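You operate a simulated robot arm through the tools that you are given. There is no shell and no other tool. Be economical: measure what you need, move in short steps, check, and stop when the job is done.

Carry out the task below with a simulated robot arm. There is one attempt and no reset: what you move stays moved.

TASK
Take the tall white can from the top of the long steel bench and leave it in the blue bin there.
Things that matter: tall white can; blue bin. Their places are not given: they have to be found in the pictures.

It is judged by the outcome, as a careful person would: the job done as asked, and still so three seconds after it is handed in. It fails if anything else is knocked over, pushed out of place, dropped, spilled or broken.

THE ROBOT
A 6-joint arm with a two-finger parallel gripper, fixed in place. Base frame: the origin is at the foot of the arm, x ahead of it, y to its left, z up; the work surface is at about z = 0. Lengths are in mm, angles in rad, forces in N, time in s.
With the tool pointing down near the work surface it reaches from about 140 to 580 mm from the base axis. Its first joint turns from -1.152 to 1.152 rad. Payload 2.1 kg.
Tool frame: the origin (TCP) lies between the finger pads and is the grasp point; the fingertips stand 30 mm ahead of it; z points along the fingers, y is the line along which they close. The gripper opens to 94 mm. The fingers are 28 mm wide and 10 mm thick; the gripper's body (50 by 96 mm) begins 55 mm behind the TCP.
Orientation is that of the tool frame in the base frame, as a unit quaternion [x, y, z, w]. With the fingers straight down and closing along the base's y, the tool's x points along the base's -x, its y along +y and its z along -z.

THE INTERFACE
- The arm moves only by the tool step_arm. Its argument "increments" is text: rows parted by semicolons, each of 7 numbers parted by spaces: the shift along the tool's x, y, z in mm, then the turn, a rotation vector about the tool's x, y, z in rad, then the closure, from 0 (fully open) to 1 (shut). In form: dx dy dz rx ry rz gripper; .... A call has 1 to 10 rows; each row is the pose to reach, as a shift and turn from the pose commanded when the call began, along the tool's axes at that moment. A row lasts 0.2 s, in which the tool goes at most 50 mm and 0.15 rad; a call with a longer step from one row to the next is refused whole, and so is a gripper value outside its range. A pose out of reach is approached as far as the arm can. The call stops where the force on the tool passes 40 N (or 10 N more than at its start, if that is more) or the arm is blocked; 0.2 s more then pass. The fingers move at their own pace (about 72 mm/s each) and stop on an object; they squeeze with about 36 N. The grip force told is the motor's: it shows also when the fingers shut on nothing. Time passes only in rows, and 0.2 s behind the last, so rows that repeat a pose let the fingers close. It gives the time, the measured TCP pose, the force on the tool (base axes), the opening and the grip force at its end, in the units of the frame above (readings bear some noise).
- Cameras (640 x 400 px; columns grow to the right, rows downward): "scene" is fixed at [62.1, -378.4, 482.2]; the picture's right is [0.70, -0.71, 0.00], its down [-0.42, -0.42, -0.81] and it looks along [0.57, 0.57, -0.59] (base axes); focal length 214 px, centre (320, 200). "wrist" rides on the gripper at [-37, 0, -58] in the tool frame; the picture's right is [0.00, -1.00, 0.00], its down [0.97, 0.00, -0.24] and it looks along [0.24, 0.00, 0.97] (tool axes); focal length 218 px, centre (320, 200).
- snapshot(camera): a new picture of that camera. No time passes.
- measure_at(camera, pixels): for up to 12 pixels [column, row] of the newest picture of that camera ("zoom" is the newest enlarged one), the place [x, y, z] in the base frame of the surface seen there, good to about 3 mm. No time passes.
- inspect(camera, box): a new picture of the part [left, top, right, bottom] of that camera's present view, enlarged. No time passes.
- job_done(): hands the job in; it is judged then, once.

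Work in short steps. Measure before you move; look again where a grasp or a placing could have gone wrong, and mend it. You have 60 turns and 24 pictures in all, the two below and enlarged ones among them. Open the gripper and draw the arm clear of the work before you hand the job in, unless the task says otherwise; then end with one line.

The tools are called after "Request:" by a JSON object that holds its "fn" and its "kwargs". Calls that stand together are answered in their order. step_arm: Moves the arm, as the interface text tells. Its arguments: {"type":"object","properties":{"increments":{"type":"string"}},"required":["increments"]} The other tools are called the same way: snapshot (camera) takes a picture; measure_at (camera, pixels) gives the place of the surface under pixels of a picture; inspect (camera, box) takes an enlarged picture of a part of a camera's view; job_done () hands the job in.

At the start:

```text
time: 0.0
tcp_pos: [264.1, -164.1, 321.3]
orientation: [0.0, 1.0, 0.0, 0.001]
contact_force: [0.2, 0.5, -0.1]
finger_gap: 94.3
grasp_force: 0.1
```

scene: 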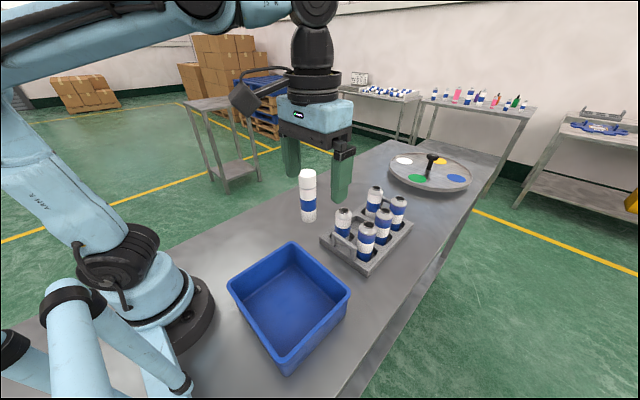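
wrist: 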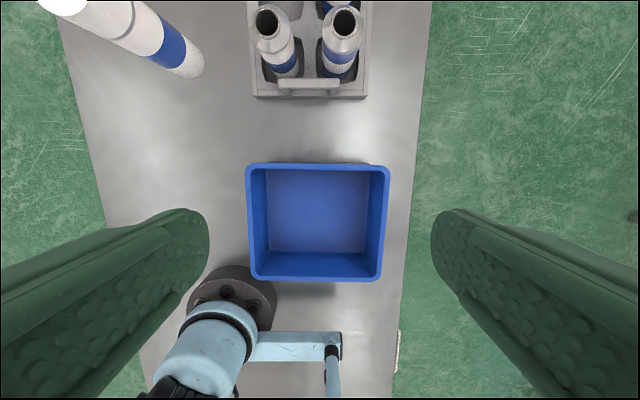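

The tall white can stands at about (308,195) in the scene picture, the blue bin at (290,300). I measure both, and the rack nearby.

Request:
{"fn": "measure_at", "kwargs": {"camera": "scene", "pixels": [[307, 172], [308, 180], [308, 195], [308, 218], [290, 242], [228, 284], [350, 292], [286, 374], [288, 300], [344, 212], [320, 238], [374, 190]]}}

Request:
{"fn": "inspect", "kwargs": {"camera": "scene", "box": [220, 140, 420, 380]}}

```text
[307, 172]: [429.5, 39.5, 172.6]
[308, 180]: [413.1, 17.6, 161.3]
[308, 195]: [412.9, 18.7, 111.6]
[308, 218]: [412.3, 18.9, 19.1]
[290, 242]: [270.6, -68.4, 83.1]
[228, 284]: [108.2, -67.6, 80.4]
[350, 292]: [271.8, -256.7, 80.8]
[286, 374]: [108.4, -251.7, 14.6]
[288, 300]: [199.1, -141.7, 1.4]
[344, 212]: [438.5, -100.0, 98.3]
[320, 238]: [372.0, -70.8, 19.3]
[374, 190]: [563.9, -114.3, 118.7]
```

```text
1.67 times, centred on (320, 260) of scene
```

zoom: 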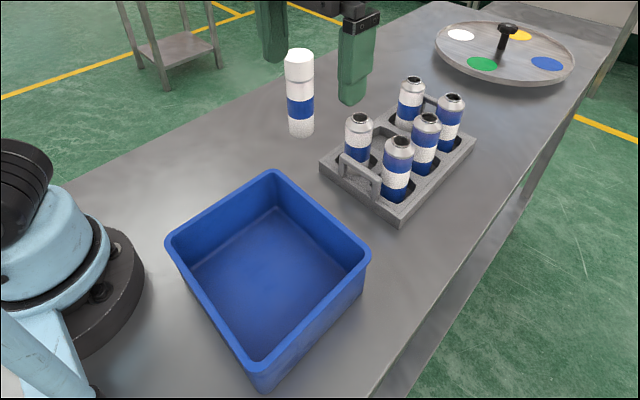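

The can's axis is near (428, 37) with its top at z≈172. The bin's rim is at z≈82 and its centre is near (190, -160). I move above the can at the present height and look.

Request:
{"fn": "step_arm", "kwargs": {"increments": "-27 33 0 0 0 0 0; -54 67 0 0 0 0 0; -81 100 0 0 0 0 0; -108 133 0 0 0 0 0; -136 167 0 0 0 0 0; -164 201 0 0 0 0 0; -164 201 0 0 0 0 0"}}

Request:
{"fn": "snapshot", "kwargs": {"camera": "wrist"}}

Request:
{"fn": "snapshot", "kwargs": {"camera": "scene"}}

```text
time: 1.6
tcp_pos: [430.0, 37.9, 324.3]
orientation: [0.0, 1.0, 0.0, 0.001]
contact_force: [0.8, 0.7, 0.2]
finger_gap: 94.0
grasp_force: 0.1
```

```text
20 pictures are left
```

wrist: 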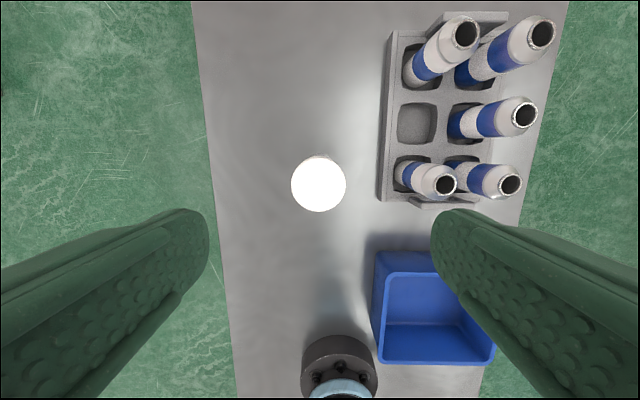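

```text
19 pictures are left
```

scene: 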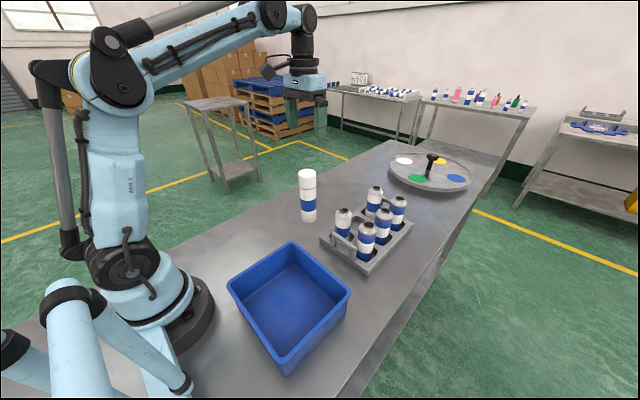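

The can's top is seen at (319,184) in the wrist picture. I measure its edges and the base's outline.

Request:
{"fn": "measure_at", "kwargs": {"camera": "wrist", "pixels": [[319, 184], [294, 184], [343, 184], [319, 160], [319, 208], [380, 195], [445, 187], [388, 275], [492, 355], [430, 340]]}}

```text
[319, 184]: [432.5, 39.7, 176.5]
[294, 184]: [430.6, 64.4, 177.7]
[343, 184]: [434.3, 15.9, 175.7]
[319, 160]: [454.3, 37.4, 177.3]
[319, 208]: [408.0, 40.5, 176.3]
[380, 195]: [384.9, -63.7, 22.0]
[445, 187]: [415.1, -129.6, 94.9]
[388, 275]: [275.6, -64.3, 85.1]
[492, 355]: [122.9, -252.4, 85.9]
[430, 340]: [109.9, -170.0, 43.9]
```

The can is centred at (431, 39.5), about 52 mm wide, with its top at 177. I lower the open gripper to z≈138, with 20 mm of room each side.

Request:
{"fn": "step_arm", "kwargs": {"increments": "-1 1.5 35 0 0 0 0; -1 1.5 70 0 0 0 0; -1 1.5 100 0 0 0 0; -1 1.5 130 0 0 0 0; -1 1.5 155 0 0 0 0; -1 1.5 172 0 0 0 0; -1 1.5 186 0 0 0 0; -1 1.5 186 0 0 0 0"}}

Request:
{"fn": "inspect", "kwargs": {"camera": "scene", "box": [220, 120, 420, 245]}}

```text
time: 3.4
tcp_pos: [430.4, 39.3, 135.5]
orientation: [0.001, 1.0, 0.0, 0.002]
contact_force: [0.2, 0.2, -0.1]
finger_gap: 94.1
grasp_force: 0.0
```

```text
3.20 times, centred on (320, 182) of scene
```

zoom: 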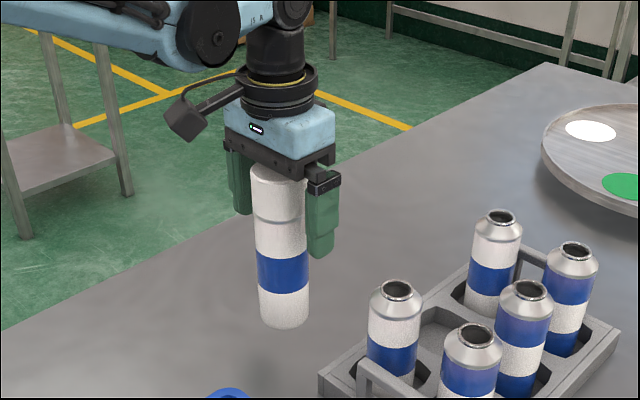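

The fingers straddle the can with no contact, so I close them.

Request:
{"fn": "step_arm", "kwargs": {"increments": "0 0 0 0 0 0 0.3; 0 0 0 0 0 0 0.6; 0 0 0 0 0 0 1; 0 0 0 0 0 0 1; 0 0 0 0 0 0 1"}}

```text
time: 4.6
tcp_pos: [429.9, 39.0, 135.6]
orientation: [0.0, 1.0, 0.0, 0.001]
contact_force: [-1.2, 0.5, 0.1]
finger_gap: 51.8
grasp_force: 35.8
```

The gap of 51.8 mm and 36 N show the can is held. I lift slowly by 30 mm first.

Request:
{"fn": "step_arm", "kwargs": {"increments": "0 0 -8 0 0 0 1; 0 0 -18 0 0 0 1; 0 0 -30 0 0 0 1; 0 0 -30 0 0 0 1"}}

Request:
{"fn": "inspect", "kwargs": {"camera": "scene", "box": [220, 120, 420, 245]}}

```text
time: 5.6
tcp_pos: [431.3, 38.7, 166.5]
orientation: [0.001, 1.0, 0.0, 0.001]
contact_force: [0.0, -0.1, -1.9]
finger_gap: 51.9
grasp_force: 35.8
```

```text
3.20 times, centred on (320, 182) of scene
```

zoom: 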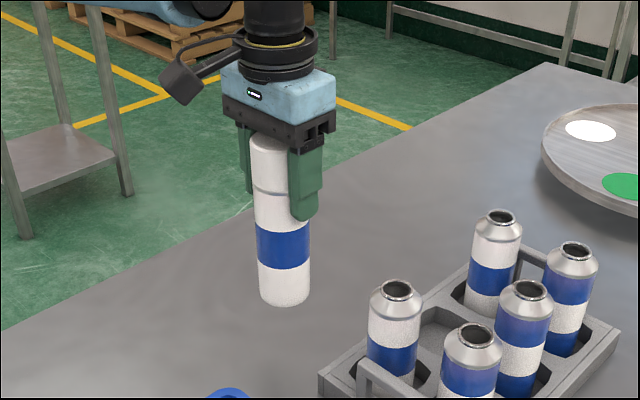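

The can came up with the gripper and hangs upright. I lift it to z≈290, then carry it to above the bin's centre at (190, -160).

Request:
{"fn": "step_arm", "kwargs": {"increments": "0 0 -30 0 0 0 1; 0 0 -60 0 0 0 1; 0 0 -90 0 0 0 1; 0 0 -124 0 0 0 1; 0 0 -124 0 0 0 1"}}

Request:
{"fn": "step_arm", "kwargs": {"increments": "20 16 0 0 0 0 1; 20 -16 0 0 0 0 1; 50 -41 0 0 0 0 1; 80 -66 0 0 0 0 1; 110 -91 0 0 0 0 1; 140 -116 0 0 0 0 1; 170 -141 0 0 0 0 1; 200 -166 0 0 0 0 1; 240 -195 0 0 0 0 1; 240 -195 0 0 0 0 1"}}

Request:
{"fn": "snapshot", "kwargs": {"camera": "scene"}}

Request:
{"fn": "snapshot", "kwargs": {"camera": "wrist"}}

```text
time: 6.8
tcp_pos: [430.6, 38.5, 290.5]
orientation: [0.0, 1.0, 0.0, 0.0]
contact_force: [0.6, -0.4, -2.8]
finger_gap: 52.1
grasp_force: 36.3
```

```text
time: 9.0
tcp_pos: [189.9, -157.5, 289.8]
orientation: [-0.001, 1.0, 0.001, 0.001]
contact_force: [0.1, 0.3, -1.9]
finger_gap: 51.9
grasp_force: 36.4
```

```text
16 pictures are left
```

scene: 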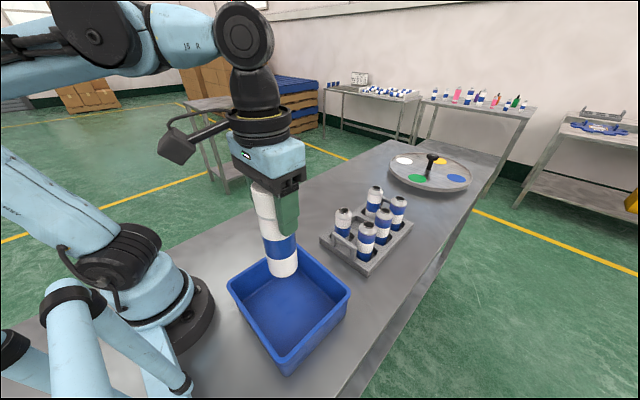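

```text
15 pictures are left
```

wrist: 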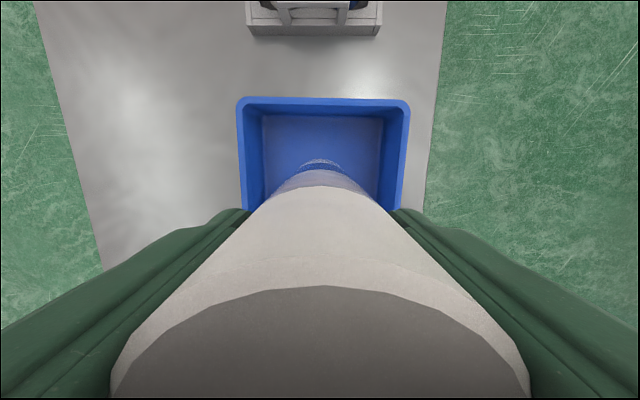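

The can hangs over the bin, clear of all four walls. I lower it to about 12 mm above the bin floor, then finish in small steps.

Request:
{"fn": "step_arm", "kwargs": {"increments": "0 0 25 0 0 0 1; 0 0 50 0 0 0 1; 0 0 75 0 0 0 1; 0 0 100 0 0 0 1; 0 0 120 0 0 0 1; 0 0 133 0 0 0 1; 0 0 140 0 0 0 1; 0 0 140 0 0 0 1"}}

Request:
{"fn": "step_arm", "kwargs": {"increments": "0 0 3 0 0 0 1; 0 0 6 0 0 0 1; 0 0 8 0 0 0 1; 0 0 8 0 0 0 1"}}

Request:
{"fn": "inspect", "kwargs": {"camera": "scene", "box": [180, 180, 400, 380]}}

```text
time: 10.8
tcp_pos: [190.0, -158.5, 151.0]
orientation: [0.001, 1.0, 0.0, 0.0]
contact_force: [0.4, -0.7, -3.3]
finger_gap: 52.1
grasp_force: 36.2
```

```text
time: 11.8
tcp_pos: [191.1, -158.3, 141.5]
orientation: [0.0, 1.0, 0.0, 0.001]
contact_force: [0.1, 0.1, -3.0]
finger_gap: 51.9
grasp_force: 36.3
```

```text
2.00 times, centred on (290, 280) of scene
```

zoom: 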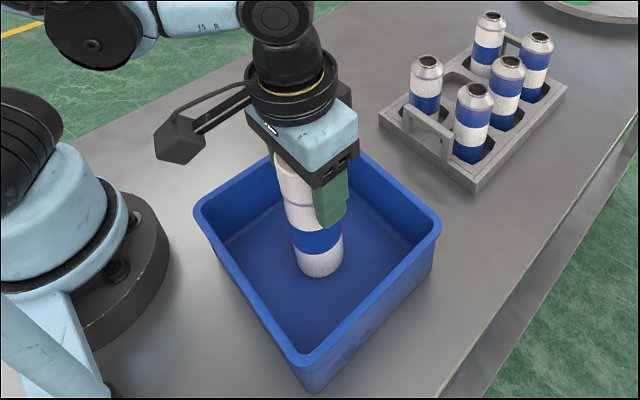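

No contact yet at z 141.5. I go down in 1 mm steps and watch the force.

Request:
{"fn": "step_arm", "kwargs": {"increments": "0 0 1 0 0 0 1; 0 0 2 0 0 0 1; 0 0 2 0 0 0 1"}}

Request:
{"fn": "step_arm", "kwargs": {"increments": "0 0 1 0 0 0 1; 0 0 2 0 0 0 1; 0 0 2 0 0 0 1"}}

```text
time: 12.6
tcp_pos: [189.5, -157.7, 139.8]
orientation: [0.0, 1.0, 0.0, 0.0]
contact_force: [0.2, 0.4, -3.1]
finger_gap: 52.2
grasp_force: 36.0
```

```text
time: 13.4
tcp_pos: [190.7, -156.3, 137.8]
orientation: [-0.001, 1.0, -0.001, 0.001]
contact_force: [-0.7, 1.1, 31.4]
finger_gap: 52.1
grasp_force: 36.2
```

The upward force of 31 N shows the can stands on the bin floor. I ease up 0.8 mm and open gently.

Request:
{"fn": "step_arm", "kwargs": {"increments": "0 0 -0.8 0 0 0 1; 0 0 -0.8 0 0 0 0.4; 0 0 -0.8 0 0 0 0.3; 0 0 -0.8 0 0 0 0.15; 0 0 -0.8 0 0 0 0; 0 0 -0.8 0 0 0 0"}}

Request:
{"fn": "inspect", "kwargs": {"camera": "scene", "box": [180, 180, 400, 380]}}

```text
time: 14.8
tcp_pos: [189.5, -157.7, 138.4]
orientation: [0.0, 1.0, 0.0, 0.002]
contact_force: [-0.4, 0.4, 0.1]
finger_gap: 94.1
grasp_force: 0.1
```

```text
2.00 times, centred on (290, 280) of scene
```

zoom: 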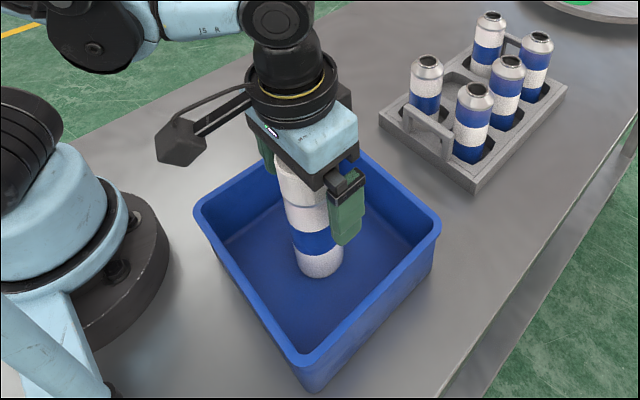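

The can stands free between the open fingers. I raise the gripper straight up, then draw it aside.

Request:
{"fn": "step_arm", "kwargs": {"increments": "0 0 -15 0 0 0 0; 0 0 -40 0 0 0 0; 0 0 -70 0 0 0 0; 0 0 -110 0 0 0 0; 0 0 -150 0 0 0 0; 0 0 -185 0 0 0 0; -40 20 -185 0 0 0 0; -80 40 -185 0 0 0 0; -110 70 -185 0 0 0 0; -110 70 -185 0 0 0 0"}}

Request:
{"fn": "snapshot", "kwargs": {"camera": "scene"}}

```text
time: 17.0
tcp_pos: [302.3, -86.9, 321.8]
orientation: [0.0, 1.0, 0.0, 0.001]
contact_force: [0.8, 0.7, 0.1]
finger_gap: 94.4
grasp_force: 0.1
```

```text
12 pictures are left
```

scene: 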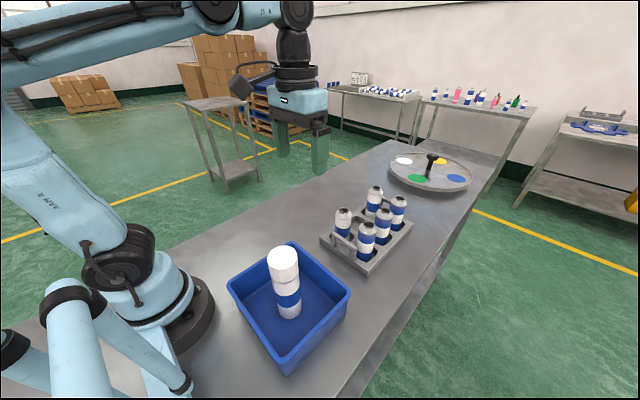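

The can stands upright in the bin at (285,280). The bin and rack have not moved, and the arm is clear, so I hand the job in.

Request:
{"fn": "job_done", "kwargs": {}}

```text
The job is handed in.
```

The tall white can is standing upright in the blue bin, nothing else was disturbed, and the gripper is open with the arm drawn clear.
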